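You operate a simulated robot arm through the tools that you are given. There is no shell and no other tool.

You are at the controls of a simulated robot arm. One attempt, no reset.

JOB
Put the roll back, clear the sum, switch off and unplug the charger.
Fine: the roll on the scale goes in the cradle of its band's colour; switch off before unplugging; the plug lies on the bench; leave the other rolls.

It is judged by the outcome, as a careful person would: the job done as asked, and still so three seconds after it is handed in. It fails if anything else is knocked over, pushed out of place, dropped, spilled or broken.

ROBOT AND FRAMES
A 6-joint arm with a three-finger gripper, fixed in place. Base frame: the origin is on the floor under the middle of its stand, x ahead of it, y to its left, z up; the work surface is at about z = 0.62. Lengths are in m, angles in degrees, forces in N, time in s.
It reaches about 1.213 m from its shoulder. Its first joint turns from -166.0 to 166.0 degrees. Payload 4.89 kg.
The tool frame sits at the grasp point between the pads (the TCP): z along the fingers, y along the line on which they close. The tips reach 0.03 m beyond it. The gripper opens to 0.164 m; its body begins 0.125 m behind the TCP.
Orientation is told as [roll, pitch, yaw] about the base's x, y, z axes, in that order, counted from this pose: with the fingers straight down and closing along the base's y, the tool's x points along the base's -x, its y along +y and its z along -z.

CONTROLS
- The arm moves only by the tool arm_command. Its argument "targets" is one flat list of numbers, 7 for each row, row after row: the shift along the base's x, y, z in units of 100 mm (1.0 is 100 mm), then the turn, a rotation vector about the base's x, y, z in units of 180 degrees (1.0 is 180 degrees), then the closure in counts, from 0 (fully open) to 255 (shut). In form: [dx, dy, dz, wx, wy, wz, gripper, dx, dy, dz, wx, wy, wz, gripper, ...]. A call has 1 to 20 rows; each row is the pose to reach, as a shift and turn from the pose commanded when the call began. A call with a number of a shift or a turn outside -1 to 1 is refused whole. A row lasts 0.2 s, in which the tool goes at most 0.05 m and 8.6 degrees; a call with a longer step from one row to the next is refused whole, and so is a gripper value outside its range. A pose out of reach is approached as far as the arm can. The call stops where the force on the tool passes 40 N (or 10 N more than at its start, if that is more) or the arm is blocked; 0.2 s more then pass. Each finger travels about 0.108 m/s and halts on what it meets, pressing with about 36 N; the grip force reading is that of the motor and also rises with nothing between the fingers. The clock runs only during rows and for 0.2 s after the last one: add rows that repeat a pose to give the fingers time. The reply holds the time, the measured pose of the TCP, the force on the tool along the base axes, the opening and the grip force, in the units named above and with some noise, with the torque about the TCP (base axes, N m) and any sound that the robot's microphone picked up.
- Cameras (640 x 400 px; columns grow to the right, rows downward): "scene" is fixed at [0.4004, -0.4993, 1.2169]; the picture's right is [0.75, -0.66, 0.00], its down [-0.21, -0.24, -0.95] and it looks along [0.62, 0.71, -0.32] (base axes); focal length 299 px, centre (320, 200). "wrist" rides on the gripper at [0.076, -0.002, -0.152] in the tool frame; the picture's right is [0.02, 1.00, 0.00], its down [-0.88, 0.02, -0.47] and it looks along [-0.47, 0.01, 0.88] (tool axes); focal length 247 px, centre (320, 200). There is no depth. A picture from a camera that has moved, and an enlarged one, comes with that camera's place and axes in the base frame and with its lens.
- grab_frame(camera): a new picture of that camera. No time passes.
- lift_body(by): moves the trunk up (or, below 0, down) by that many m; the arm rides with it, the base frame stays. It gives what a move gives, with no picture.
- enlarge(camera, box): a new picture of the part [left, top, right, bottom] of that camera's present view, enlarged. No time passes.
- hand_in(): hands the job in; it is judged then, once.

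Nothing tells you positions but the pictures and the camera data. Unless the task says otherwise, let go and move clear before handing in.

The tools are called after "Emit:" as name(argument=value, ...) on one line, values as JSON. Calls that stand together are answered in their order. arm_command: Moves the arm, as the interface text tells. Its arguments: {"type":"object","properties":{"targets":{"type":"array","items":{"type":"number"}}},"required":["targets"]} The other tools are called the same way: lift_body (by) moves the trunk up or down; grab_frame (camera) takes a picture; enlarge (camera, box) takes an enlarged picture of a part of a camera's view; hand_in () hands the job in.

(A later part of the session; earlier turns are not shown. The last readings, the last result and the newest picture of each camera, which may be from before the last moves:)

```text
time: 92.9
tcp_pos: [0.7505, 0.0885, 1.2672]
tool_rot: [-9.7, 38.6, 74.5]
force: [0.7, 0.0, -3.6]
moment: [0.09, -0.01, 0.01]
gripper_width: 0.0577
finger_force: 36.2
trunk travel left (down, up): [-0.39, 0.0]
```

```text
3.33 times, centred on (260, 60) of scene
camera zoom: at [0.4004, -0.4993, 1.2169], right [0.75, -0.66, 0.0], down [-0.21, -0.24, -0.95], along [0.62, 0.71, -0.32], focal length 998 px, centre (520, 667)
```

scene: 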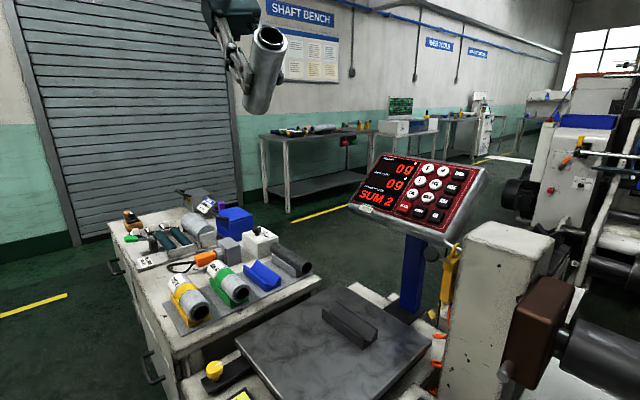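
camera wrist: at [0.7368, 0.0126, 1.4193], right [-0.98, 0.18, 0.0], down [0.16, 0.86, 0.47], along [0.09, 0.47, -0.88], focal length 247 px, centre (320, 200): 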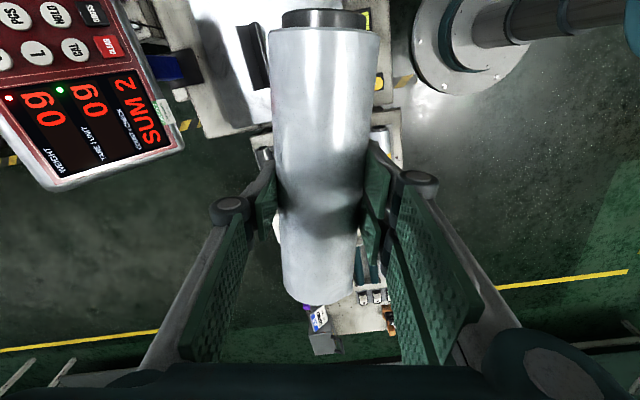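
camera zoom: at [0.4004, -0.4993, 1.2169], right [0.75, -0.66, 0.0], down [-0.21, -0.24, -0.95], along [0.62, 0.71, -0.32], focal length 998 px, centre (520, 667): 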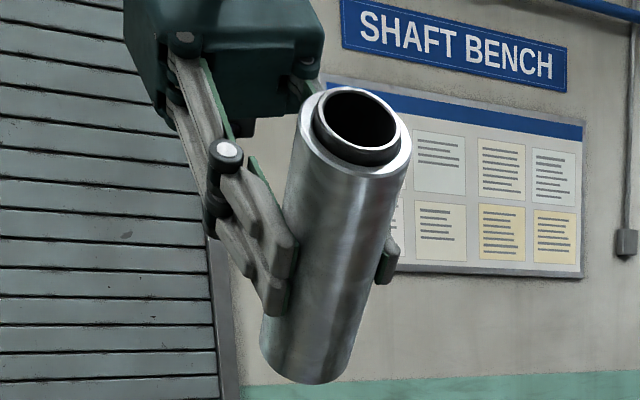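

Emit:
enlarge(camera="scene", box=[250, 20, 295, 60])

Emit:
enlarge(camera="scene", box=[230, 55, 290, 120])

Emit:
grab_frame(camera="wrist")

```text
10.00 times, centred on (272, 40) of scene
camera zoom: at [0.4004, -0.4993, 1.2169], right [0.75, -0.66, 0.0], down [-0.21, -0.24, -0.95], along [0.62, 0.71, -0.32], focal length 2994 px, centre (795, 1800)
```

zoom: 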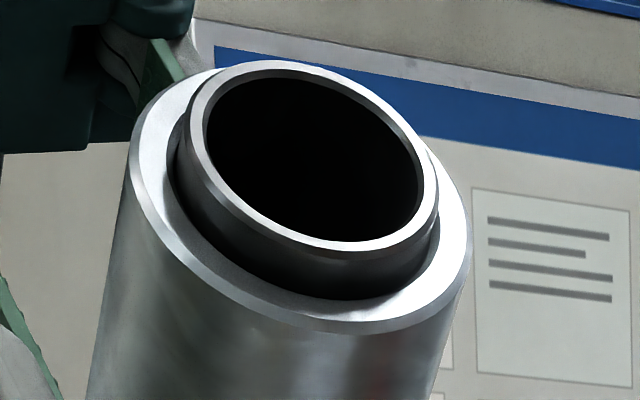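

```text
6.15 times, centred on (260, 88) of scene
camera zoom: at [0.4004, -0.4993, 1.2169], right [0.75, -0.66, 0.0], down [-0.21, -0.24, -0.95], along [0.62, 0.71, -0.32], focal length 1842 px, centre (689, 892)
```

zoom: 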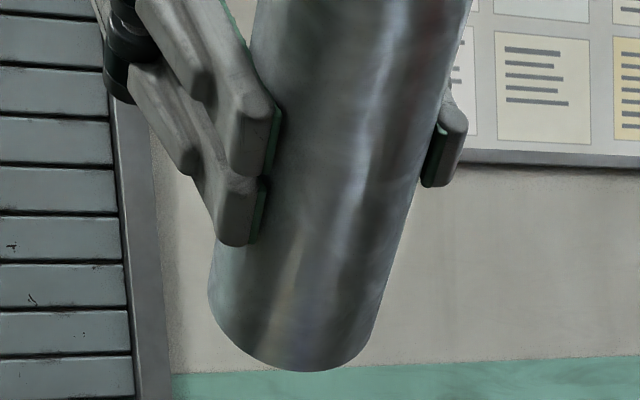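

```text
taken
camera wrist: at [0.7368, 0.1268, 1.4323], right [-0.98, 0.15, -0.12], down [0.17, 0.97, -0.19], along [0.09, -0.2, -0.98], focal length 247 px, centre (320, 200)
```

wrist: 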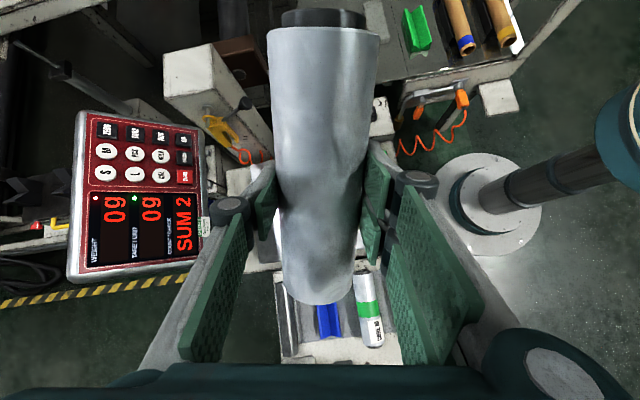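

I've now seen every side of the roll and no band shows. The yellow and green cradles are taken and the blue one is the only empty one, so the roll goes there. I'll level the tool, square it to yaw 90 and bring the trunk back down.

Emit:
arm_command(targets=[0, 0, 0, 0.045, 0, 0, 190, 0, 0, 0, 0.09, 0, 0, 190, 0, 0, 0, 0.135, 0, 0, 190, 0, 0, 0, 0.18, 0, 0, 190, 0, 0, 0, 0.22, 0, 0, 190])

Emit:
arm_command(targets=[0, 0, 0, 0, 0, 0.033, 190, 0, 0, 0, 0, 0, 0.0656, 190, 0, 0, 0, 0, 0, 0.0656, 190])

Emit:
lift_body(by=-0.315)

Emit:
grab_frame(camera="wrist")

Emit:
grab_frame(camera="scene")

```text
time: 94.1
tcp_pos: [0.7506, 0.0894, 1.2668]
tool_rot: [0.2, -0.2, 77.9]
force: [-0.1, 0.5, -3.5]
moment: [0.01, -0.04, -0.02]
gripper_width: 0.0576
finger_force: 36.2
trunk travel left (down, up): [-0.39, 0.0]
```

```text
time: 94.9
tcp_pos: [0.7505, 0.0888, 1.2658]
tool_rot: [0.0, -0.1, 89.9]
force: [-0.9, -0.2, -3.3]
moment: [0.06, 0.01, 0.01]
gripper_width: 0.0575
finger_force: 36.1
trunk travel left (down, up): [-0.39, 0.0]
```

```text
time: 98.0
tcp_pos: [0.7481, 0.0897, 0.9508]
tool_rot: [0.0, 0.0, 89.9]
force: [-0.1, 0.7, -3.1]
moment: [-0.02, -0.01, -0.01]
gripper_width: 0.0578
finger_force: 36.0
trunk travel left (down, up): [-0.075, 0.315]
```

```text
taken
camera wrist: at [0.7521, 0.0113, 1.1041], right [-1.0, -0.02, 0.0], down [-0.02, 0.88, 0.47], along [-0.01, 0.47, -0.88], focal length 247 px, centre (320, 200)
```

wrist: 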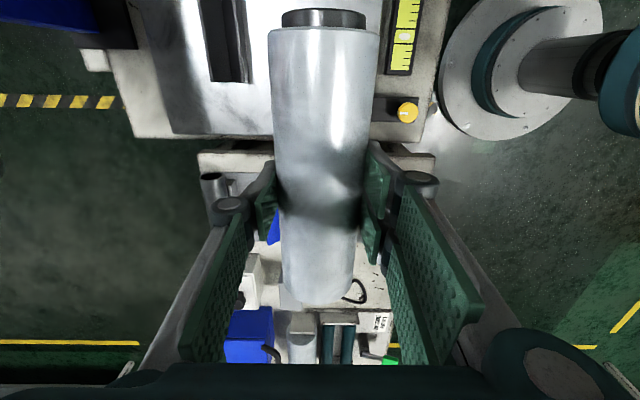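

```text
taken
```

scene: 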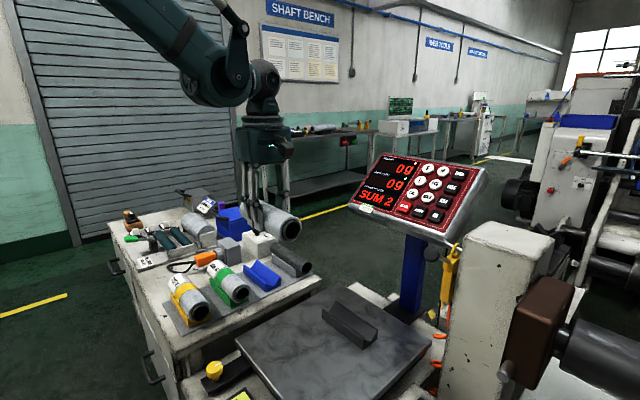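

Emit:
enlarge(camera="scene", box=[205, 235, 325, 325])

```text
4.44 times, centred on (265, 280) of scene
camera zoom: at [0.4004, -0.4993, 1.2169], right [0.75, -0.66, 0.0], down [-0.21, -0.24, -0.95], along [0.62, 0.71, -0.32], focal length 1331 px, centre (564, -156)
```

zoom: 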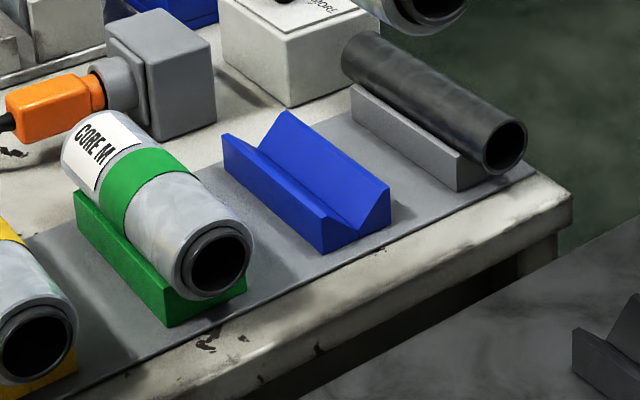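

The blue cradle runs from x ≈ 0.803 to 0.862 and starts at y ≈ 0.22, so its centre is about (0.832, 0.31). I'm moving the roll over it.

Emit:
arm_command(targets=[0.3, 0.35, 0, 0, 0, 0, 190, 0.6, 0.7, -0.1, 0, 0, 0, 190, 0.845, 1.0, -0.2, 0, 0, 0, 190])

Emit:
arm_command(targets=[0, 0.4, -0.1, 0, 0, 0, 190, 0, 0.8, -0.2, 0, 0, 0, 190, 0, 1.0, -0.3, 0, 0, 0, 190])

Emit:
arm_command(targets=[0, 0.2, -0.3, 0, 0, 0, 190, 0, 0.2, -0.6, 0, 0, 0, 190, 0, 0.2, -0.9, 0, 0, 0, 190])

Emit:
grab_frame(camera="scene")

Emit:
enlarge(camera="scene", box=[205, 185, 345, 325])

Emit:
grab_frame(camera="wrist")

```text
time: 98.8
tcp_pos: [0.8351, 0.1895, 0.932]
tool_rot: [0.1, -0.1, 89.8]
force: [-2.3, -1.4, -2.1]
moment: [0.18, -0.24, -0.02]
gripper_width: 0.0576
finger_force: 35.6
trunk travel left (down, up): [-0.075, 0.315]
```

```text
time: 99.6
tcp_pos: [0.8331, 0.2881, 0.9015]
tool_rot: [0.1, -0.1, 89.7]
force: [0.1, -0.7, -3.1]
moment: [0.2, -0.08, 0.02]
gripper_width: 0.0576
finger_force: 36.0
trunk travel left (down, up): [-0.075, 0.315]
```

```text
time: 100.4
tcp_pos: [0.8343, 0.3083, 0.8116]
tool_rot: [0.1, -0.1, 89.9]
force: [-0.6, 0.6, -3.6]
moment: [0.05, -0.12, -0.02]
gripper_width: 0.0577
finger_force: 36.3
trunk travel left (down, up): [-0.075, 0.315]
```

```text
taken
```

scene: 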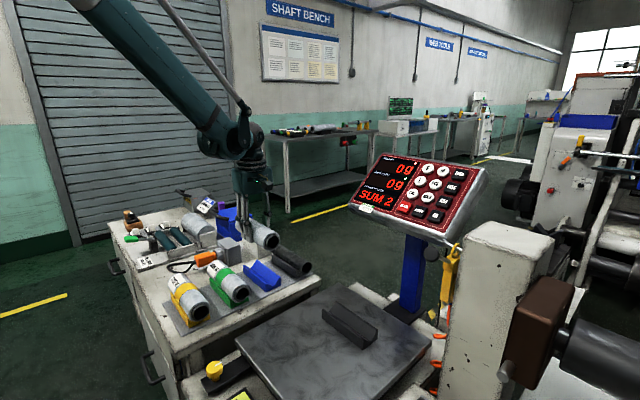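

```text
2.86 times, centred on (275, 255) of scene
camera zoom: at [0.4004, -0.4993, 1.2169], right [0.75, -0.66, 0.0], down [-0.21, -0.24, -0.95], along [0.62, 0.71, -0.32], focal length 855 px, centre (449, 43)
```

zoom: 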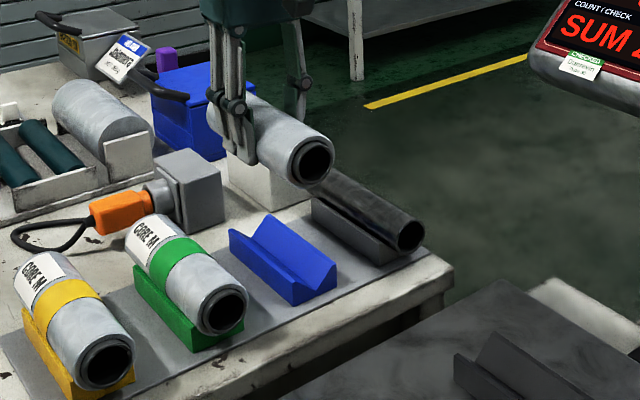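

```text
taken
camera wrist: at [0.8353, 0.2311, 0.9644], right [-1.0, -0.02, 0.0], down [-0.02, 0.88, 0.48], along [-0.01, 0.47, -0.88], focal length 247 px, centre (320, 200)
```

wrist: 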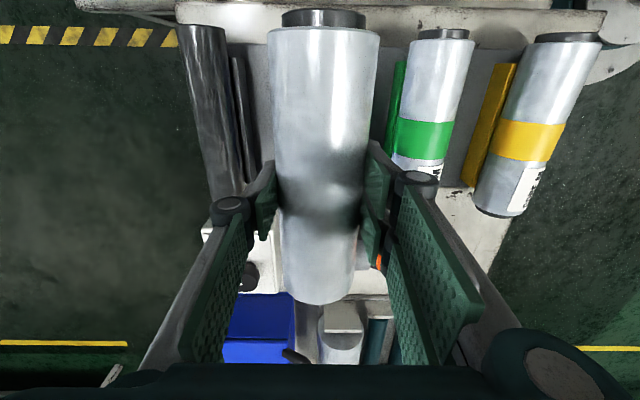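

The roll's end projects right above the cradle's V. I'm lowering it, with small steps at the end.

Emit:
arm_command(targets=[-0.01, 0.01, -0.3, 0, 0, 0, 190, -0.01, 0.01, -0.6, 0, 0, 0, 190, -0.01, 0.01, -0.8, 0, 0, 0, 190, -0.01, 0.01, -0.9, 0, 0, 0, 190])

Emit:
enlarge(camera="scene", box=[205, 205, 325, 325])

```text
time: 101.4
tcp_pos: [0.8341, 0.3101, 0.721]
tool_rot: [0.1, -0.1, 89.8]
force: [-0.1, 0.3, -2.9]
moment: [0.03, -0.02, -0.01]
gripper_width: 0.0577
finger_force: 36.0
trunk travel left (down, up): [-0.075, 0.315]
```

```text
3.33 times, centred on (265, 265) of scene
camera zoom: at [0.4004, -0.4993, 1.2169], right [0.75, -0.66, 0.0], down [-0.21, -0.24, -0.95], along [0.62, 0.71, -0.32], focal length 998 px, centre (503, -17)
```

zoom: 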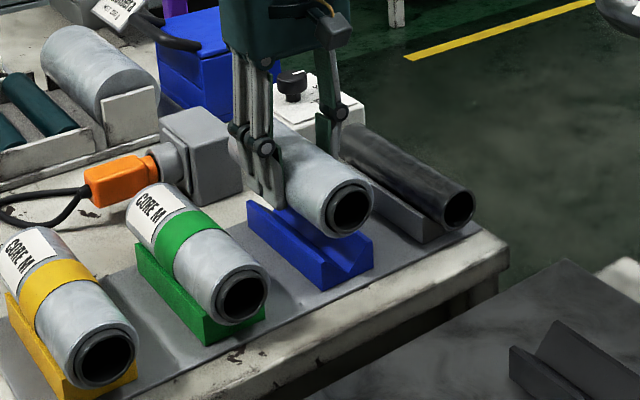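

Emit:
arm_command(targets=[0, 0, -0.05, 0, 0, 0, 190, 0, 0, -0.1, 0, 0, 0, 190, 0, 0, -0.15, 0, 0, 0, 190])

Emit:
arm_command(targets=[0, 0, -0.03, 0, 0, 0, 190, 0, 0, -0.06, 0, 0, 0, 190])

```text
time: 102.2
tcp_pos: [0.8342, 0.31, 0.7065]
tool_rot: [0.1, -0.1, 89.8]
force: [-0.2, -0.1, -3.1]
moment: [0.01, -0.04, 0.03]
gripper_width: 0.0576
finger_force: 35.9
trunk travel left (down, up): [-0.075, 0.315]
```

```text
time: 102.8
tcp_pos: [0.8347, 0.3104, 0.6982]
tool_rot: [0.0, -0.2, 89.8]
force: [0.6, 0.0, -4.0]
moment: [0.01, -0.06, 0.0]
gripper_width: 0.058
finger_force: 36.6
trunk travel left (down, up): [-0.075, 0.315]
```

Emit:
arm_command(targets=[0, 0, -0.03, 0, 0, 0, 190, 0, 0, -0.05, 0, 0, 0, 190])

Emit:
enlarge(camera="scene", box=[235, 225, 325, 295])

```text
time: 103.4
tcp_pos: [0.8347, 0.3102, 0.6942]
tool_rot: [0.2, -0.2, 89.8]
force: [0.0, -0.2, -3.7]
moment: [-0.02, -0.03, 0.0]
gripper_width: 0.0576
finger_force: 35.7
trunk travel left (down, up): [-0.075, 0.315]
```

```text
5.71 times, centred on (280, 260) of scene
camera zoom: at [0.4004, -0.4993, 1.2169], right [0.75, -0.66, 0.0], down [-0.21, -0.24, -0.95], along [0.62, 0.71, -0.32], focal length 1711 px, centre (549, -143)
```

zoom: 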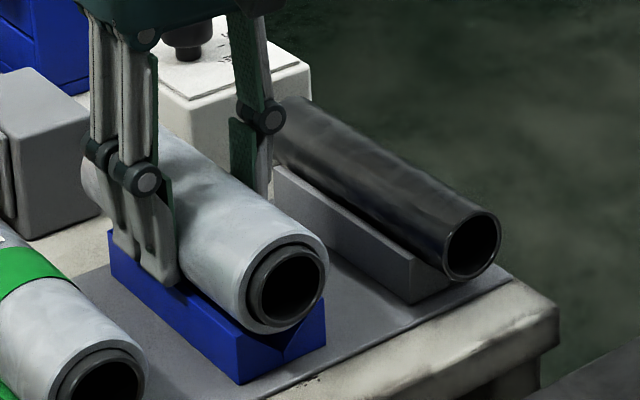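

Emit:
arm_command(targets=[0, 0, -0.02, 0, 0, 0, 190, 0, 0, -0.04, 0, 0, 0, 190])

Emit:
arm_command(targets=[0, 0, -0.02, 0, 0, 0, 190, 0, 0, -0.04, 0, 0, 0, 190])

```text
time: 104.0
tcp_pos: [0.8349, 0.3106, 0.6901]
tool_rot: [0.1, -0.1, 89.8]
force: [0.6, 0.5, -3.6]
moment: [0.03, 0.02, 0.01]
gripper_width: 0.0576
finger_force: 36.5
trunk travel left (down, up): [-0.075, 0.315]
```

```text
time: 104.6
tcp_pos: [0.8339, 0.3101, 0.6885]
tool_rot: [0.0, -0.1, 89.8]
force: [4.6, 0.5, 3.6]
moment: [-0.59, 0.03, 0.33]
gripper_width: 0.0577
finger_force: 35.9
trunk travel left (down, up): [-0.075, 0.315]
```

Contact: the V's −x wall is taking the weight. I'll nudge 2 mm in +x so it seats evenly, then open a little.

Emit:
arm_command(targets=[0.02, 0, 0, 0, 0, 0, 190, 0.02, 0, -0.02, 0, 0, 0, 190])

```text
time: 105.2
tcp_pos: [0.8354, 0.31, 0.6866]
tool_rot: [0.1, 0.0, 89.8]
force: [-7.9, 0.6, 20.5]
moment: [0.04, 0.21, 0.56]
gripper_width: 0.0577
finger_force: 35.9
trunk travel left (down, up): [-0.075, 0.315]
```

Emit:
arm_command(targets=[-0.005, 0, 0.015, 0, 0, 0, 190, -0.005, 0, 0.015, 0, 0, 0, 175, -0.005, 0, 0.015, 0, 0, 0, 160, -0.005, 0, 0.015, 0, 0, 0, 145, -0.005, 0, 0.015, 0, 0, 0, 130, -0.005, 0, 0.015, 0, 0, 0, 130])

Emit:
enlarge(camera="scene", box=[235, 225, 325, 295])

Emit:
grab_frame(camera="wrist")

```text
time: 106.6
tcp_pos: [0.8362, 0.3103, 0.6871]
tool_rot: [0.1, -0.2, 89.8]
force: [-0.1, -0.6, 0.4]
moment: [0.02, -0.01, -0.02]
gripper_width: 0.0806
finger_force: 0.2
trunk travel left (down, up): [-0.075, 0.315]
```

```text
5.71 times, centred on (280, 260) of scene
camera zoom: at [0.4004, -0.4993, 1.2169], right [0.75, -0.66, 0.0], down [-0.21, -0.24, -0.95], along [0.62, 0.71, -0.32], focal length 1711 px, centre (549, -143)
```

zoom: 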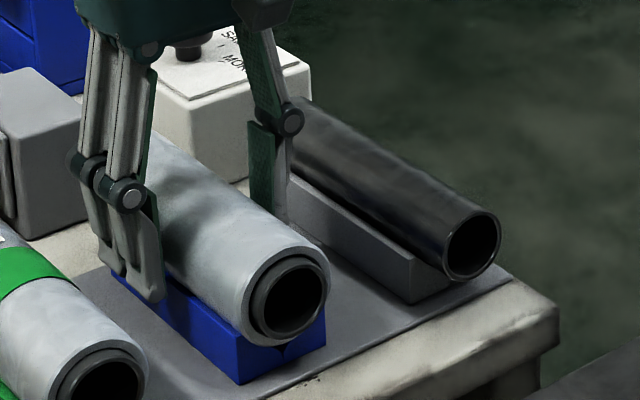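

```text
taken
camera wrist: at [0.837, 0.2323, 0.8397], right [-1.0, -0.02, 0.0], down [-0.02, 0.88, 0.47], along [-0.01, 0.47, -0.88], focal length 247 px, centre (320, 200)
```

wrist: 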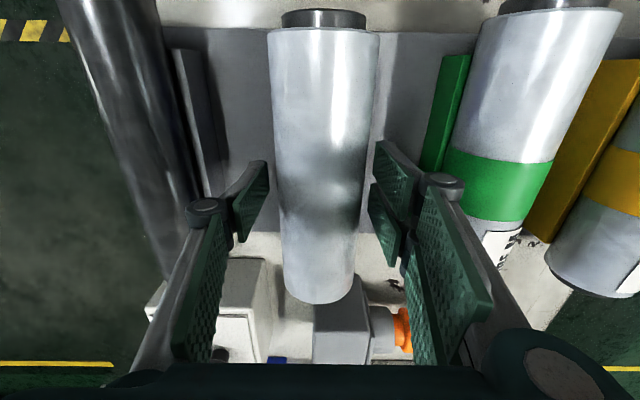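

The roll rests in the blue cradle and the fingers are clear of it. I'm rising straight up.

Emit:
arm_command(targets=[0, 0, 0.1, 0, 0, 0, 130, 0, 0, 0.3, 0, 0, 0, 130, 0, 0, 0.6, 0, 0, 0, 130, 0, 0, 1.0, 0, 0, 0, 130])

Emit:
arm_command(targets=[0, 0, 0.4, 0, 0, 0, 130, 0, 0, 0.8, 0, 0, 0, 130, 0, 0, 1.0, 0, 0, 0, 130])

Emit:
enlarge(camera="scene", box=[165, 215, 325, 335])

Emit:
enlarge(camera="scene", box=[340, 140, 500, 240])

Emit:
grab_frame(camera="wrist")

```text
time: 107.6
tcp_pos: [0.8354, 0.3101, 0.7871]
tool_rot: [0.1, 0.0, 89.8]
force: [1.5, 0.2, -0.8]
moment: [-0.05, 0.24, -0.02]
gripper_width: 0.0802
finger_force: 0.0
trunk travel left (down, up): [-0.075, 0.315]
```

```text
time: 108.4
tcp_pos: [0.8342, 0.3099, 0.8876]
tool_rot: [0.0, -0.1, 89.8]
force: [0.3, 0.3, -0.4]
moment: [-0.01, 0.08, 0.03]
gripper_width: 0.0806
finger_force: 0.0
trunk travel left (down, up): [-0.075, 0.315]
```

```text
3.33 times, centred on (245, 275) of scene
camera zoom: at [0.4004, -0.4993, 1.2169], right [0.75, -0.66, 0.0], down [-0.21, -0.24, -0.95], along [0.62, 0.71, -0.32], focal length 998 px, centre (570, -50)
```

zoom: 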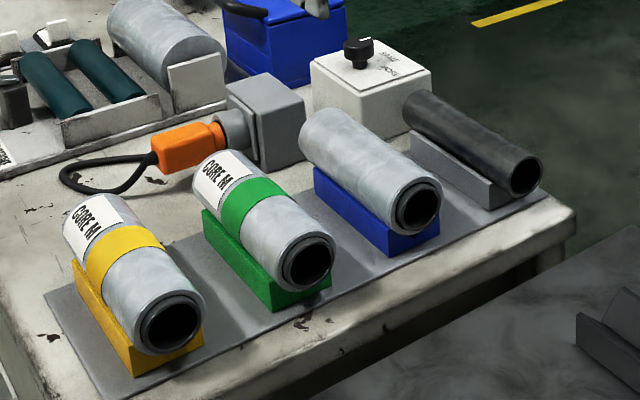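

```text
4.00 times, centred on (420, 190) of scene
camera zoom: at [0.4004, -0.4993, 1.2169], right [0.75, -0.66, 0.0], down [-0.21, -0.24, -0.95], along [0.62, 0.71, -0.32], focal length 1198 px, centre (-80, 240)
```

zoom: 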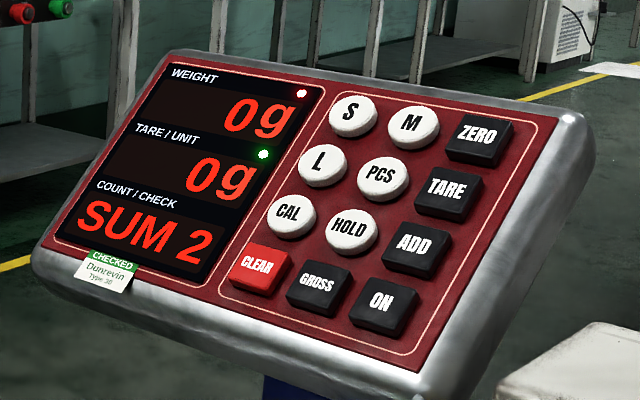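

```text
taken
camera wrist: at [0.8361, 0.2329, 1.0407], right [-1.0, -0.02, 0.0], down [-0.02, 0.88, 0.47], along [-0.01, 0.47, -0.88], focal length 247 px, centre (320, 200)
```

wrist: 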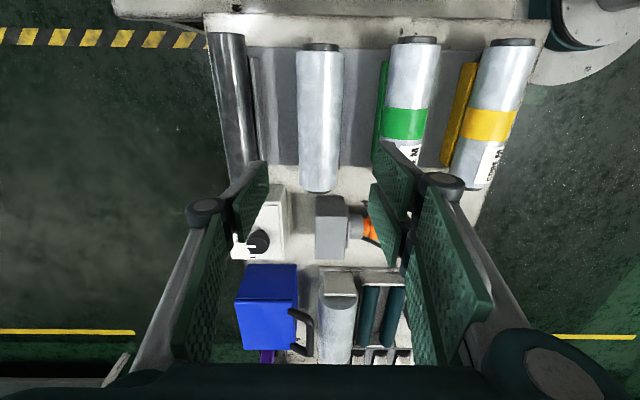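

The roll now sits in the blue cradle and the display reads 0 g with SUM 2. Next I'll press CLEAR (about (1.073, −0.079, 0.94)) with the single finger, which at yaw 90 is on the +x side while the other two stay in front of the panel.

Emit:
arm_command(targets=[0, -0.1, 0.4, 0, 0, 0, 130, 0, -0.2, 0.8, 0, 0, 0, 130, 0, -0.5, 1.0, 0, 0, 0, 130, 0, -0.9, 1.0, 0, 0, 0, 80, 0, -1.0, 1.0, 0, 0, 0, 40])

Emit:
arm_command(targets=[0.1, -0.4, 0.3, 0, 0, 0, 0, 0.2, -0.8, 0.6, 0, 0, 0, 0, 0.4, -1.0, 0.8, 0, 0, 0, 0, 0.4, -1.0, 0.8, 0, 0, 0, 0])

Emit:
arm_command(targets=[0.2, -0.4, 0, 0, 0, 0, 0, 0.4, -0.8, 0, 0, 0, 0, 0, 0.5, -1.0, 0, 0, 0, 0, 0])

Emit:
arm_command(targets=[0.2, -0.4, 0, 0, 0, 0, 0, 0.4, -0.83, 0, 0, 0, 0, 0])

Emit:
grab_frame(camera="scene")

Emit:
grab_frame(camera="wrist")

```text
time: 109.6
tcp_pos: [0.8332, 0.2109, 0.9879]
tool_rot: [0.1, 0.0, 89.9]
force: [0.0, 0.7, 0.2]
moment: [-0.14, -0.09, -0.02]
gripper_width: 0.1384
finger_force: 0.0
trunk travel left (down, up): [-0.075, 0.315]
```

```text
refused: row 1 steps farther than a row can; nothing moved
```

```text
time: 110.4
tcp_pos: [0.8849, 0.1098, 0.9865]
tool_rot: [0.1, -0.1, 89.8]
force: [0.1, 2.2, 0.3]
moment: [-0.2, -0.1, 0.01]
gripper_width: 0.1641
finger_force: 0.0
trunk travel left (down, up): [-0.075, 0.315]
```

```text
time: 111.0
tcp_pos: [0.9267, 0.0278, 0.9874]
tool_rot: [0.1, -0.1, 89.8]
force: [-0.6, 1.8, 0.4]
moment: [-0.26, -0.16, 0.01]
gripper_width: 0.164
finger_force: 0.0
trunk travel left (down, up): [-0.075, 0.315]
```

```text
taken
```

scene: 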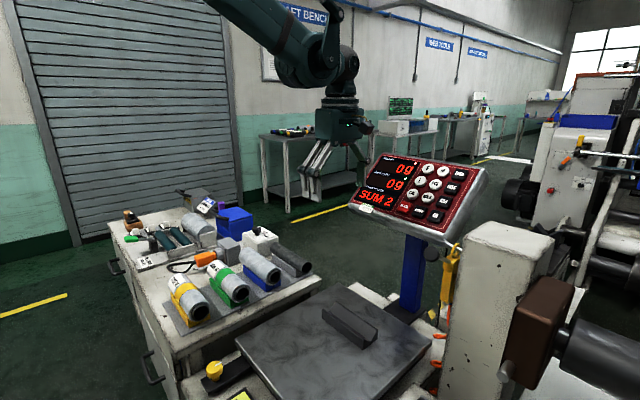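

```text
taken
camera wrist: at [0.9275, -0.0499, 1.1407], right [-1.0, -0.02, 0.0], down [-0.02, 0.88, 0.47], along [-0.01, 0.47, -0.88], focal length 247 px, centre (320, 200)
```

wrist: 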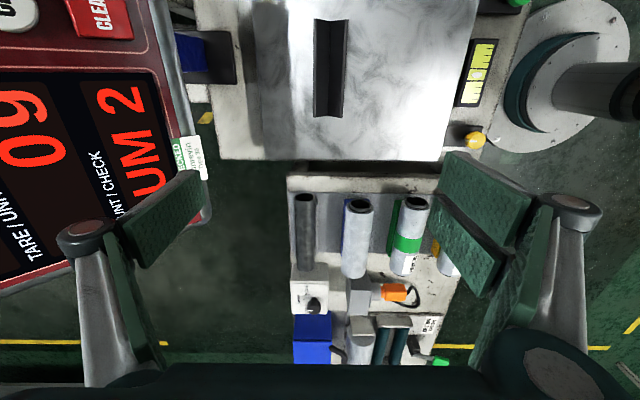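

One call was refused, so I'm lower than planned, but still clear of the panel. I'll raise first and then go over the key.

Emit:
arm_command(targets=[0, 0, 0.4, 0, 0, 0, 0, 0, 0, 0.8, 0, 0, 0, 0])

Emit:
arm_command(targets=[0.2, -0.4, 0, 0, 0, 0, 0, 0.4, -0.8, 0, 0, 0, 0, 0, 0.49, -1.0, 0, 0, 0, 0, 0])

Emit:
enlarge(camera="scene", box=[330, 80, 510, 250])

Emit:
grab_frame(camera="wrist")

```text
time: 111.6
tcp_pos: [0.9273, 0.0275, 1.0673]
tool_rot: [0.2, -0.2, 89.8]
force: [1.7, -0.8, -0.6]
moment: [-0.01, 0.2, 0.01]
gripper_width: 0.1637
finger_force: 0.0
trunk travel left (down, up): [-0.075, 0.315]
```

```text
time: 112.4
tcp_pos: [0.9752, -0.0734, 1.068]
tool_rot: [0.1, -0.2, 90.0]
force: [-0.2, 1.4, 0.1]
moment: [-0.22, -0.01, 0.0]
gripper_width: 0.1641
finger_force: 0.1
trunk travel left (down, up): [-0.075, 0.315]
```

```text
2.35 times, centred on (420, 165) of scene
camera zoom: at [0.4004, -0.4993, 1.2169], right [0.75, -0.66, 0.0], down [-0.21, -0.24, -0.95], along [0.62, 0.71, -0.32], focal length 704 px, centre (85, 282)
```

zoom: 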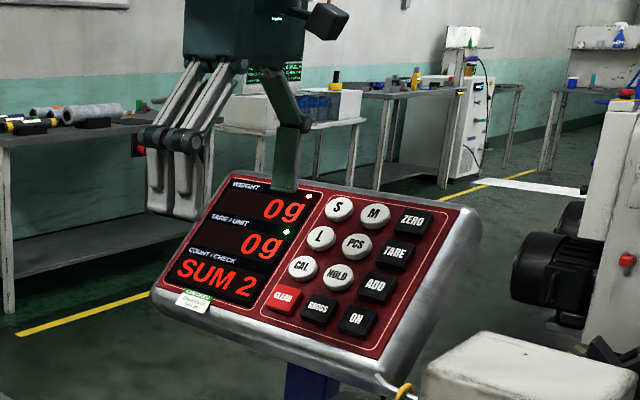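

```text
taken
camera wrist: at [0.9768, -0.1504, 1.2206], right [-1.0, -0.02, 0.0], down [-0.02, 0.88, 0.47], along [-0.01, 0.47, -0.88], focal length 247 px, centre (320, 200)
```

wrist: 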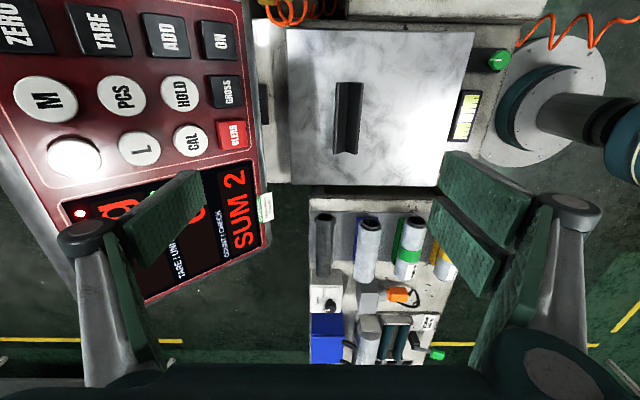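

In this fully open state the finger's tip is level with the TCP, at about (1.063, −0.073). I'll bring it to a stand-off about 4 cm off CLEAR along the panel's normal and check.

Emit:
arm_command(targets=[-0.12, -0.01, -0.3, 0, 0, 0, 0, -0.24, -0.01, -0.6, 0, 0, 0, 0, -0.24, -0.01, -0.9, 0, 0, 0, 0, -0.24, -0.01, -0.96, 0, 0, 0, 0])

Emit:
enlarge(camera="scene", box=[350, 140, 460, 240])

Emit:
grab_frame(camera="wrist")

```text
time: 113.4
tcp_pos: [0.9502, -0.0735, 0.9706]
tool_rot: [0.0, 0.0, 89.7]
force: [0.2, -0.3, 0.6]
moment: [-0.02, -0.06, 0.04]
gripper_width: 0.164
finger_force: 0.1
trunk travel left (down, up): [-0.075, 0.315]
```

```text
4.00 times, centred on (405, 190) of scene
camera zoom: at [0.4004, -0.4993, 1.2169], right [0.75, -0.66, 0.0], down [-0.21, -0.24, -0.95], along [0.62, 0.71, -0.32], focal length 1198 px, centre (-20, 240)
```

zoom: 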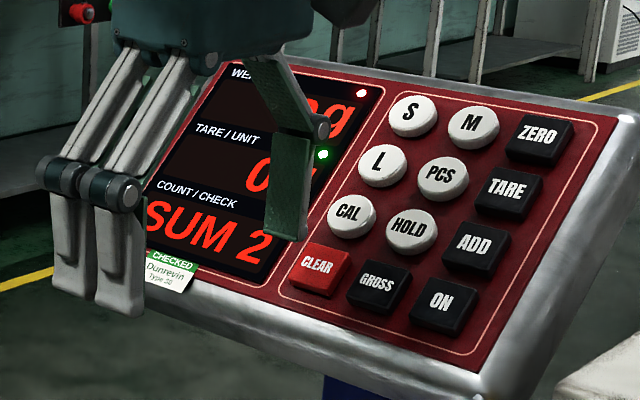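

```text
taken
camera wrist: at [0.9518, -0.1518, 1.1237], right [-1.0, -0.02, 0.0], down [-0.02, 0.88, 0.47], along [-0.01, 0.47, -0.88], focal length 247 px, centre (320, 200)
```

wrist: 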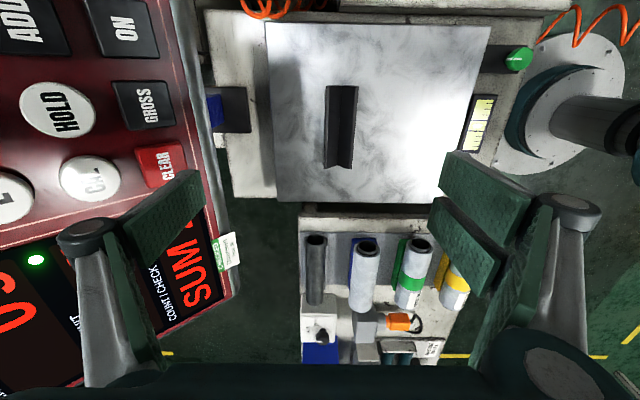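

The tip sits in front of CLEAR as planned. I'm advancing along the panel's normal, slowly near the key.

Emit:
arm_command(targets=[0.1, 0, -0.11, 0, 0, 0, 0, 0.18, 0, -0.2, 0, 0, 0, 0, 0.2, 0, -0.223, 0, 0, 0, 0])

Emit:
enlarge(camera="scene", box=[370, 160, 450, 230])

```text
time: 114.2
tcp_pos: [0.9702, -0.0746, 0.9488]
tool_rot: [0.1, -0.1, 89.9]
force: [0.2, -0.1, -0.1]
moment: [-0.01, -0.02, 0.0]
gripper_width: 0.164
finger_force: 0.0
trunk travel left (down, up): [-0.075, 0.315]
```

```text
5.71 times, centred on (410, 195) of scene
camera zoom: at [0.4004, -0.4993, 1.2169], right [0.75, -0.66, 0.0], down [-0.21, -0.24, -0.95], along [0.62, 0.71, -0.32], focal length 1711 px, centre (-194, 229)
```

zoom: 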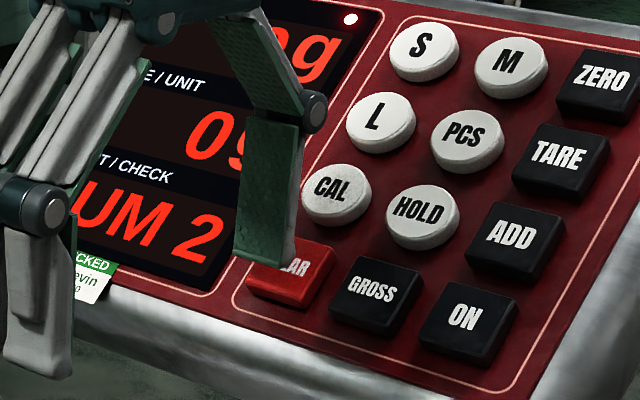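

Emit:
arm_command(targets=[0.027, -0.03, -0.03, 0, 0, 0, 0, 0.054, -0.03, -0.06, 0, 0, 0, 0])

Emit:
enlarge(camera="scene", box=[370, 160, 450, 230])

```text
time: 114.8
tcp_pos: [0.9758, -0.0766, 0.9421]
tool_rot: [0.1, -0.1, 89.8]
force: [-1.0, 0.6, -0.1]
moment: [-0.02, -0.04, 0.03]
gripper_width: 0.1636
finger_force: 0.0
trunk travel left (down, up): [-0.075, 0.315]
```

```text
5.71 times, centred on (410, 195) of scene
camera zoom: at [0.4004, -0.4993, 1.2169], right [0.75, -0.66, 0.0], down [-0.21, -0.24, -0.95], along [0.62, 0.71, -0.32], focal length 1711 px, centre (-194, 229)
```

zoom: 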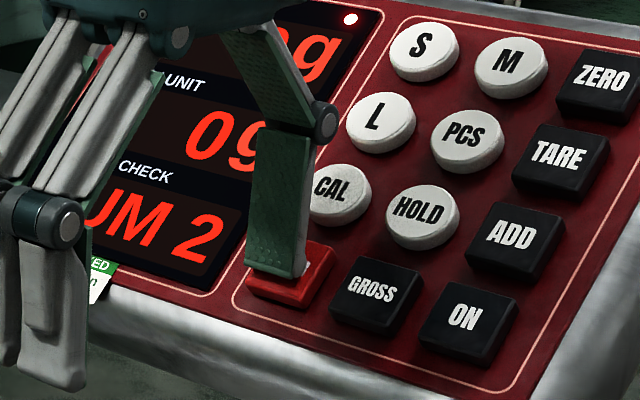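

Emit:
arm_command(targets=[0.0134, 0, -0.0149, 0, 0, 0, 0, 0.0268, 0, -0.0298, 0, 0, 0, 0])

Emit:
enlarge(camera="scene", box=[370, 160, 450, 230])

```text
time: 115.4
tcp_pos: [0.9789, -0.0759, 0.9385]
tool_rot: [0.1, -0.1, 89.8]
force: [-1.3, -0.8, 1.2]
moment: [0.02, -0.05, -0.01]
gripper_width: 0.1641
finger_force: 0.1
trunk travel left (down, up): [-0.075, 0.315]
```

```text
5.71 times, centred on (410, 195) of scene
camera zoom: at [0.4004, -0.4993, 1.2169], right [0.75, -0.66, 0.0], down [-0.21, -0.24, -0.95], along [0.62, 0.71, -0.32], focal length 1711 px, centre (-194, 229)
```

zoom: 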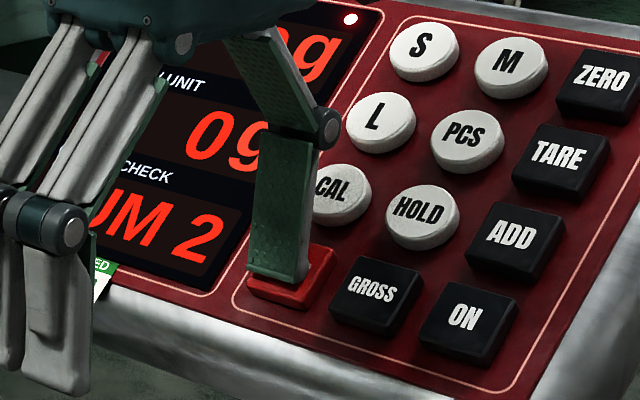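

Emit:
arm_command(targets=[0.0134, 0, -0.0149, 0, 0, 0, 0, 0.0268, 0, -0.0298, 0, 0, 0, 0])

Emit:
enlarge(camera="scene", box=[370, 160, 450, 230])

```text
time: 116.0
tcp_pos: [0.9808, -0.0774, 0.9364]
tool_rot: [0.0, -0.1, 89.8]
force: [0.1, -1.3, 2.3]
moment: [-0.01, -0.24, -0.04]
gripper_width: 0.1642
finger_force: 0.1
trunk travel left (down, up): [-0.075, 0.315]
heard: click
```

```text
5.71 times, centred on (410, 195) of scene
camera zoom: at [0.4004, -0.4993, 1.2169], right [0.75, -0.66, 0.0], down [-0.21, -0.24, -0.95], along [0.62, 0.71, -0.32], focal length 1711 px, centre (-194, 229)
```

zoom: 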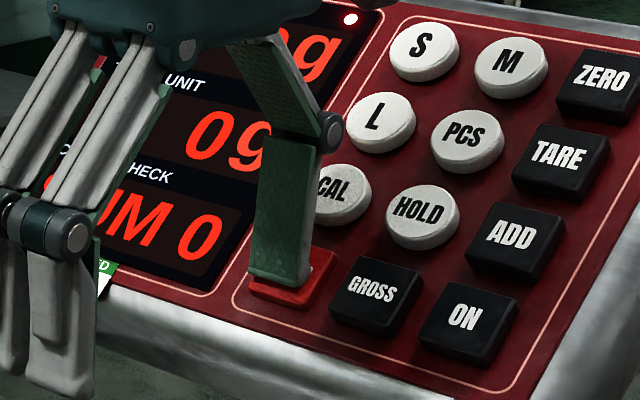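

I heard a click and the display now reads SUM 0. I'm backing off along the normal and then up.

Emit:
arm_command(targets=[-0.07, 0, 0.075, 0, 0, 0, 0, -0.2, 0, 0.22, 0, 0, 0, 0, -0.35, 0, 0.5, 0, 0, 0, 0, -0.4, 0, 0.9, 0, 0, 0, 0, -0.4, 0, 1.0, 0, 0, 0, 0])

Emit:
enlarge(camera="scene", box=[340, 140, 500, 240])

```text
time: 117.2
tcp_pos: [0.9418, -0.0778, 1.0356]
tool_rot: [0.1, -0.2, 89.7]
force: [-1.6, -0.6, -0.1]
moment: [0.01, 0.0, -0.02]
gripper_width: 0.164
finger_force: 0.0
trunk travel left (down, up): [-0.075, 0.315]
```

```text
4.00 times, centred on (420, 190) of scene
camera zoom: at [0.4004, -0.4993, 1.2169], right [0.75, -0.66, 0.0], down [-0.21, -0.24, -0.95], along [0.62, 0.71, -0.32], focal length 1198 px, centre (-80, 240)
```

zoom: 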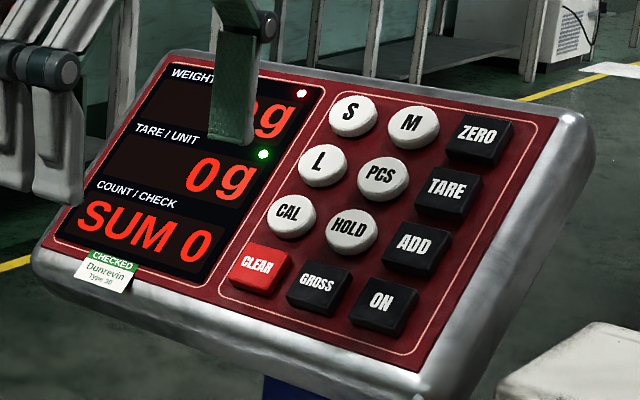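

The sum is cleared. For the charger I'll move over the bench with the camera looking back (yaw 180), to inspect the far faces of the grey and white boxes at high zoom.

Emit:
arm_command(targets=[-0.1, 0.3, 0.3, 0, 0, 0, 0, -0.2, 0.7, 0.5, 0, 0, 0, 0, -0.3, 1.0, 0.6, 0, 0, 0, 0])

Emit:
arm_command(targets=[0, 0.4, 0, 0, 0, 0, 0, 0, 0.8, 0, 0, 0, 0, 0, 0, 1.0, 0, 0, 0, 0, 0])

Emit:
arm_command(targets=[0, 0.4, 0, 0, 0, 0, 0, 0, 0.8, 0, 0, 0, 0, 0, 0, 1.0, 0, 0, 0, 0, 0])

Emit:
arm_command(targets=[0, 0.1, 0, 0, 0, 0.045, 0, 0.1, 0.2, 0, 0, 0, 0.09, 0, 0.2, 0.3, 0, 0, 0, 0.135, 0, 0.3, 0.4, 0, 0, 0, 0.18, 0, 0.4, 0.5, 0, 0, 0, 0.225, 0, 0.5, 0.6, 0, 0, 0, 0.27, 0, 0.6, 0.7, 0, 0, 0, 0.315, 0, 0.6, 0.8, 0, 0, 0, 0.36, 0, 0.6, 0.9, 0, 0, 0, 0.405, 0, 0.6, 1.0, 0, 0, 0, 0.45, 0])

Emit:
arm_command(targets=[0, 0.3, -0.3, 0, 0, 0, 0, 0, 0.6, -0.6, 0, 0, 0, 0, 0, 0.9, -0.9, 0, 0, 0, 0, 0, 1.0, -1.0, 0, 0, 0, 0])

Emit:
grab_frame(camera="wrist")

```text
time: 118.0
tcp_pos: [0.9114, 0.0206, 1.096]
tool_rot: [0.1, -0.2, 89.8]
force: [1.4, -1.6, -1.3]
moment: [0.34, 0.13, 0.0]
gripper_width: 0.164
finger_force: 0.1
trunk travel left (down, up): [-0.075, 0.315]
```

```text
time: 118.8
tcp_pos: [0.912, 0.1231, 1.0968]
tool_rot: [0.1, -0.1, 89.8]
force: [0.8, -1.7, 0.1]
moment: [0.24, 0.02, 0.03]
gripper_width: 0.1643
finger_force: 0.1
trunk travel left (down, up): [-0.075, 0.315]
```

```text
time: 119.6
tcp_pos: [0.9116, 0.2218, 1.0966]
tool_rot: [0.1, 0.0, 89.8]
force: [0.5, -1.6, 1.1]
moment: [0.17, 0.0, -0.02]
gripper_width: 0.1638
finger_force: 0.1
trunk travel left (down, up): [-0.075, 0.315]
```

```text
time: 121.8
tcp_pos: [0.9712, 0.322, 1.0964]
tool_rot: [0.1, 0.0, 170.8]
force: [0.6, 0.0, 0.2]
moment: [0.08, 0.01, 0.01]
gripper_width: 0.1639
finger_force: 0.1
trunk travel left (down, up): [-0.075, 0.315]
```

```text
time: 122.8
tcp_pos: [0.971, 0.4238, 0.9954]
tool_rot: [0.1, -0.1, 170.8]
force: [0.2, 0.3, 0.3]
moment: [0.08, -0.01, -0.02]
gripper_width: 0.1638
finger_force: 0.0
trunk travel left (down, up): [-0.075, 0.315]
```

```text
taken
camera wrist: at [1.0474, 0.4122, 1.1486], right [-0.14, -0.99, 0.0], down [-0.87, 0.12, 0.47], along [-0.47, 0.06, -0.88], focal length 247 px, centre (320, 200)
```

wrist: 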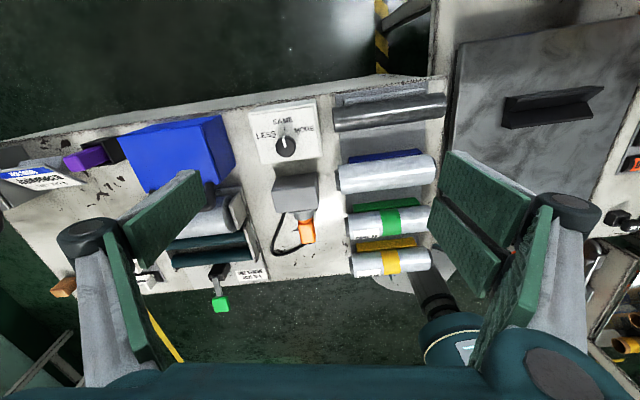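

Emit:
enlarge(camera="wrist", box=[240, 90, 345, 260])

Emit:
enlarge(camera="wrist", box=[265, 160, 335, 250])

Emit:
enlarge(camera="wrist", box=[0, 100, 250, 300])

Emit:
enlarge(camera="wrist", box=[325, 70, 455, 290])

```text
2.35 times, centred on (292, 175) of wrist
camera zoom: at [1.0474, 0.4122, 1.1486], right [-0.14, -0.99, 0.0], down [-0.87, 0.12, 0.47], along [-0.47, 0.06, -0.88], focal length 581 px, centre (385, 259)
```

zoom: 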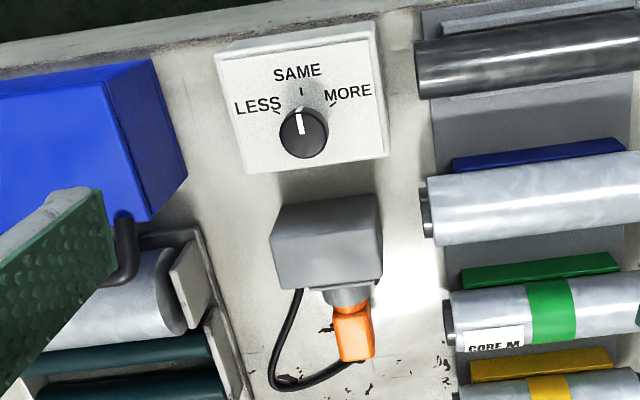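

```text
4.44 times, centred on (300, 205) of wrist
camera zoom: at [1.0474, 0.4122, 1.1486], right [-0.14, -0.99, 0.0], down [-0.87, 0.12, 0.47], along [-0.47, 0.06, -0.88], focal length 1098 px, centre (409, 178)
```

zoom: 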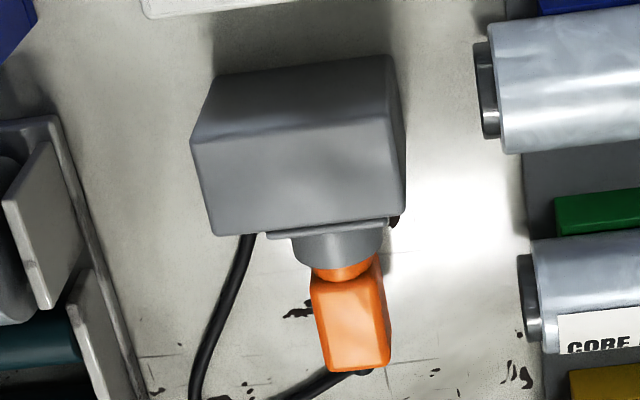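

```text
2.00 times, centred on (125, 200) of wrist
camera zoom: at [1.0474, 0.4122, 1.1486], right [-0.14, -0.99, 0.0], down [-0.87, 0.12, 0.47], along [-0.47, 0.06, -0.88], focal length 494 px, centre (710, 200)
```

zoom: 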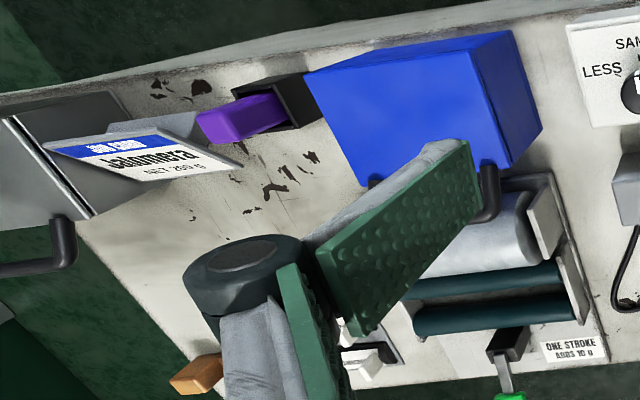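

```text
1.82 times, centred on (390, 180) of wrist
camera zoom: at [1.0474, 0.4122, 1.1486], right [-0.14, -0.99, 0.0], down [-0.87, 0.12, 0.47], along [-0.47, 0.06, -0.88], focal length 449 px, centre (193, 236)
```

zoom: 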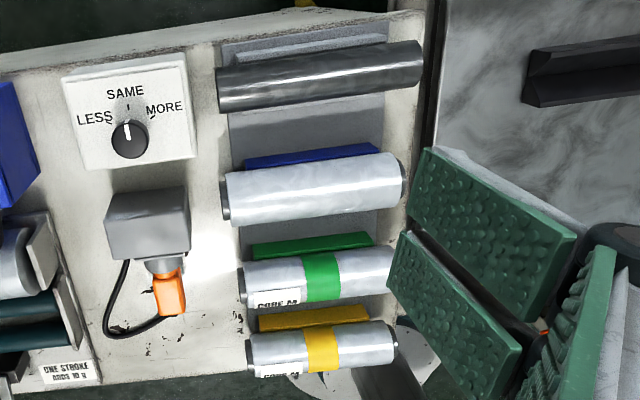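

There's a small dark thing beside the flange on the box's plug face, on the −y side. I'm zooming in on it.

Emit:
enlarge(camera="wrist", box=[305, 195, 335, 215])

Emit:
enlarge(camera="scene", box=[205, 235, 245, 262])

Emit:
enlarge(camera="scene", box=[165, 240, 225, 280])

```text
16.00 times, centred on (320, 205) of wrist
camera zoom: at [1.0474, 0.4122, 1.1486], right [-0.14, -0.99, 0.0], down [-0.87, 0.12, 0.47], along [-0.47, 0.06, -0.88], focal length 3952 px, centre (320, 120)
```

zoom: 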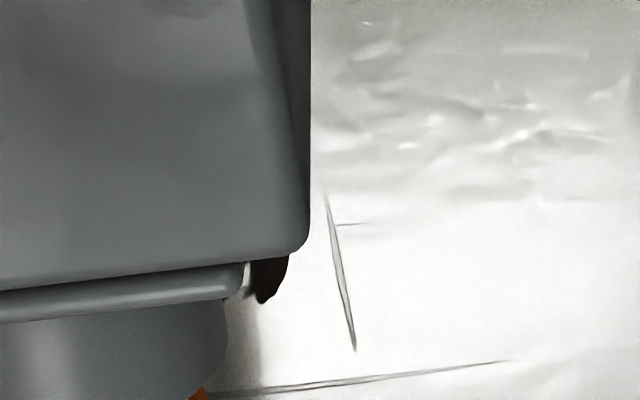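

```text
14.81 times, centred on (225, 248) of scene
camera zoom: at [0.4004, -0.4993, 1.2169], right [0.75, -0.66, 0.0], down [-0.21, -0.24, -0.95], along [0.62, 0.71, -0.32], focal length 4435 px, centre (1727, -518)
```

zoom: 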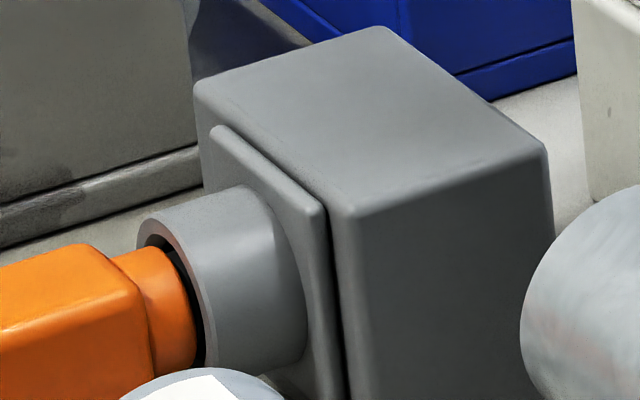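

```text
10.00 times, centred on (195, 260) of scene
camera zoom: at [0.4004, -0.4993, 1.2169], right [0.75, -0.66, 0.0], down [-0.21, -0.24, -0.95], along [0.62, 0.71, -0.32], focal length 2994 px, centre (1570, -400)
```

zoom: 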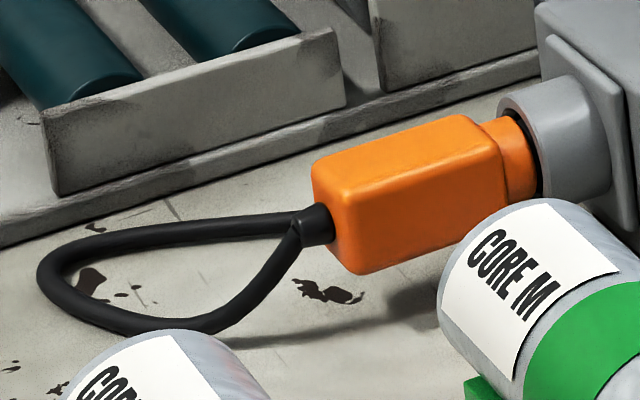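

The dark mark is only chipped paint. The three rockers on the bench are the one set of switches whose labels I haven't read in full, so I'll move to where the camera sees them upright.

Emit:
arm_command(targets=[-0.2, 0.35, 0.2, 0, 0, 0, 0, -0.4, 0.7, 0.4, 0, 0, 0, 0, -0.6, 1.0, 0.6, 0, 0, 0, 0])

Emit:
arm_command(targets=[-0.2, 0.35, 0, 0, 0, 0, 0, -0.4, 0.7, 0, 0, 0, 0, 0, -0.6, 1.0, 0, 0, 0, 0, 0])

Emit:
arm_command(targets=[0, 0.4, 0, 0, 0, 0, 0, 0, 0.8, 0, 0, 0, 0, 0, 0, 1.0, 0, 0, 0, 0, 0])

Emit:
arm_command(targets=[0, 0.4, 0, 0, 0, 0, 0, 0, 0.8, 0, 0, 0, 0, 0, 0, 1.0, 0, 0, 0, 0, 0])

Emit:
grab_frame(camera="wrist")

```text
time: 123.6
tcp_pos: [0.9128, 0.5233, 1.056]
tool_rot: [0.0, -0.2, 170.7]
force: [2.1, -1.3, -0.5]
moment: [0.22, 0.21, -0.01]
gripper_width: 0.1638
finger_force: 0.1
trunk travel left (down, up): [-0.075, 0.315]
```

```text
time: 124.4
tcp_pos: [0.8523, 0.6229, 1.0557]
tool_rot: [0.1, -0.1, 170.7]
force: [1.8, -1.7, 0.2]
moment: [0.28, 0.22, -0.01]
gripper_width: 0.1639
finger_force: 0.0
trunk travel left (down, up): [-0.075, 0.315]
```

```text
time: 125.2
tcp_pos: [0.8512, 0.7225, 1.0569]
tool_rot: [0.1, -0.1, 170.9]
force: [0.5, -1.1, 0.8]
moment: [0.13, -0.01, 0.0]
gripper_width: 0.1638
finger_force: 0.0
trunk travel left (down, up): [-0.075, 0.315]
```

```text
time: 126.0
tcp_pos: [0.8523, 0.8237, 1.0564]
tool_rot: [0.1, -0.1, 170.8]
force: [0.3, -1.1, 0.4]
moment: [0.15, 0.0, -0.01]
gripper_width: 0.1639
finger_force: 0.1
trunk travel left (down, up): [-0.075, 0.315]
```

```text
taken
camera wrist: at [0.9275, 0.8115, 1.2095], right [-0.14, -0.99, 0.0], down [-0.87, 0.12, 0.47], along [-0.47, 0.07, -0.88], focal length 247 px, centre (320, 200)
```

wrist: 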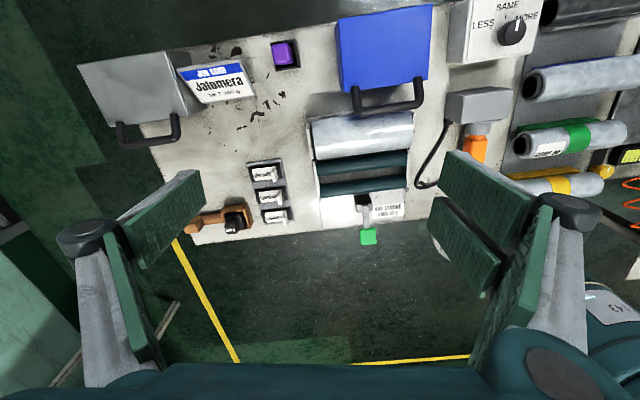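

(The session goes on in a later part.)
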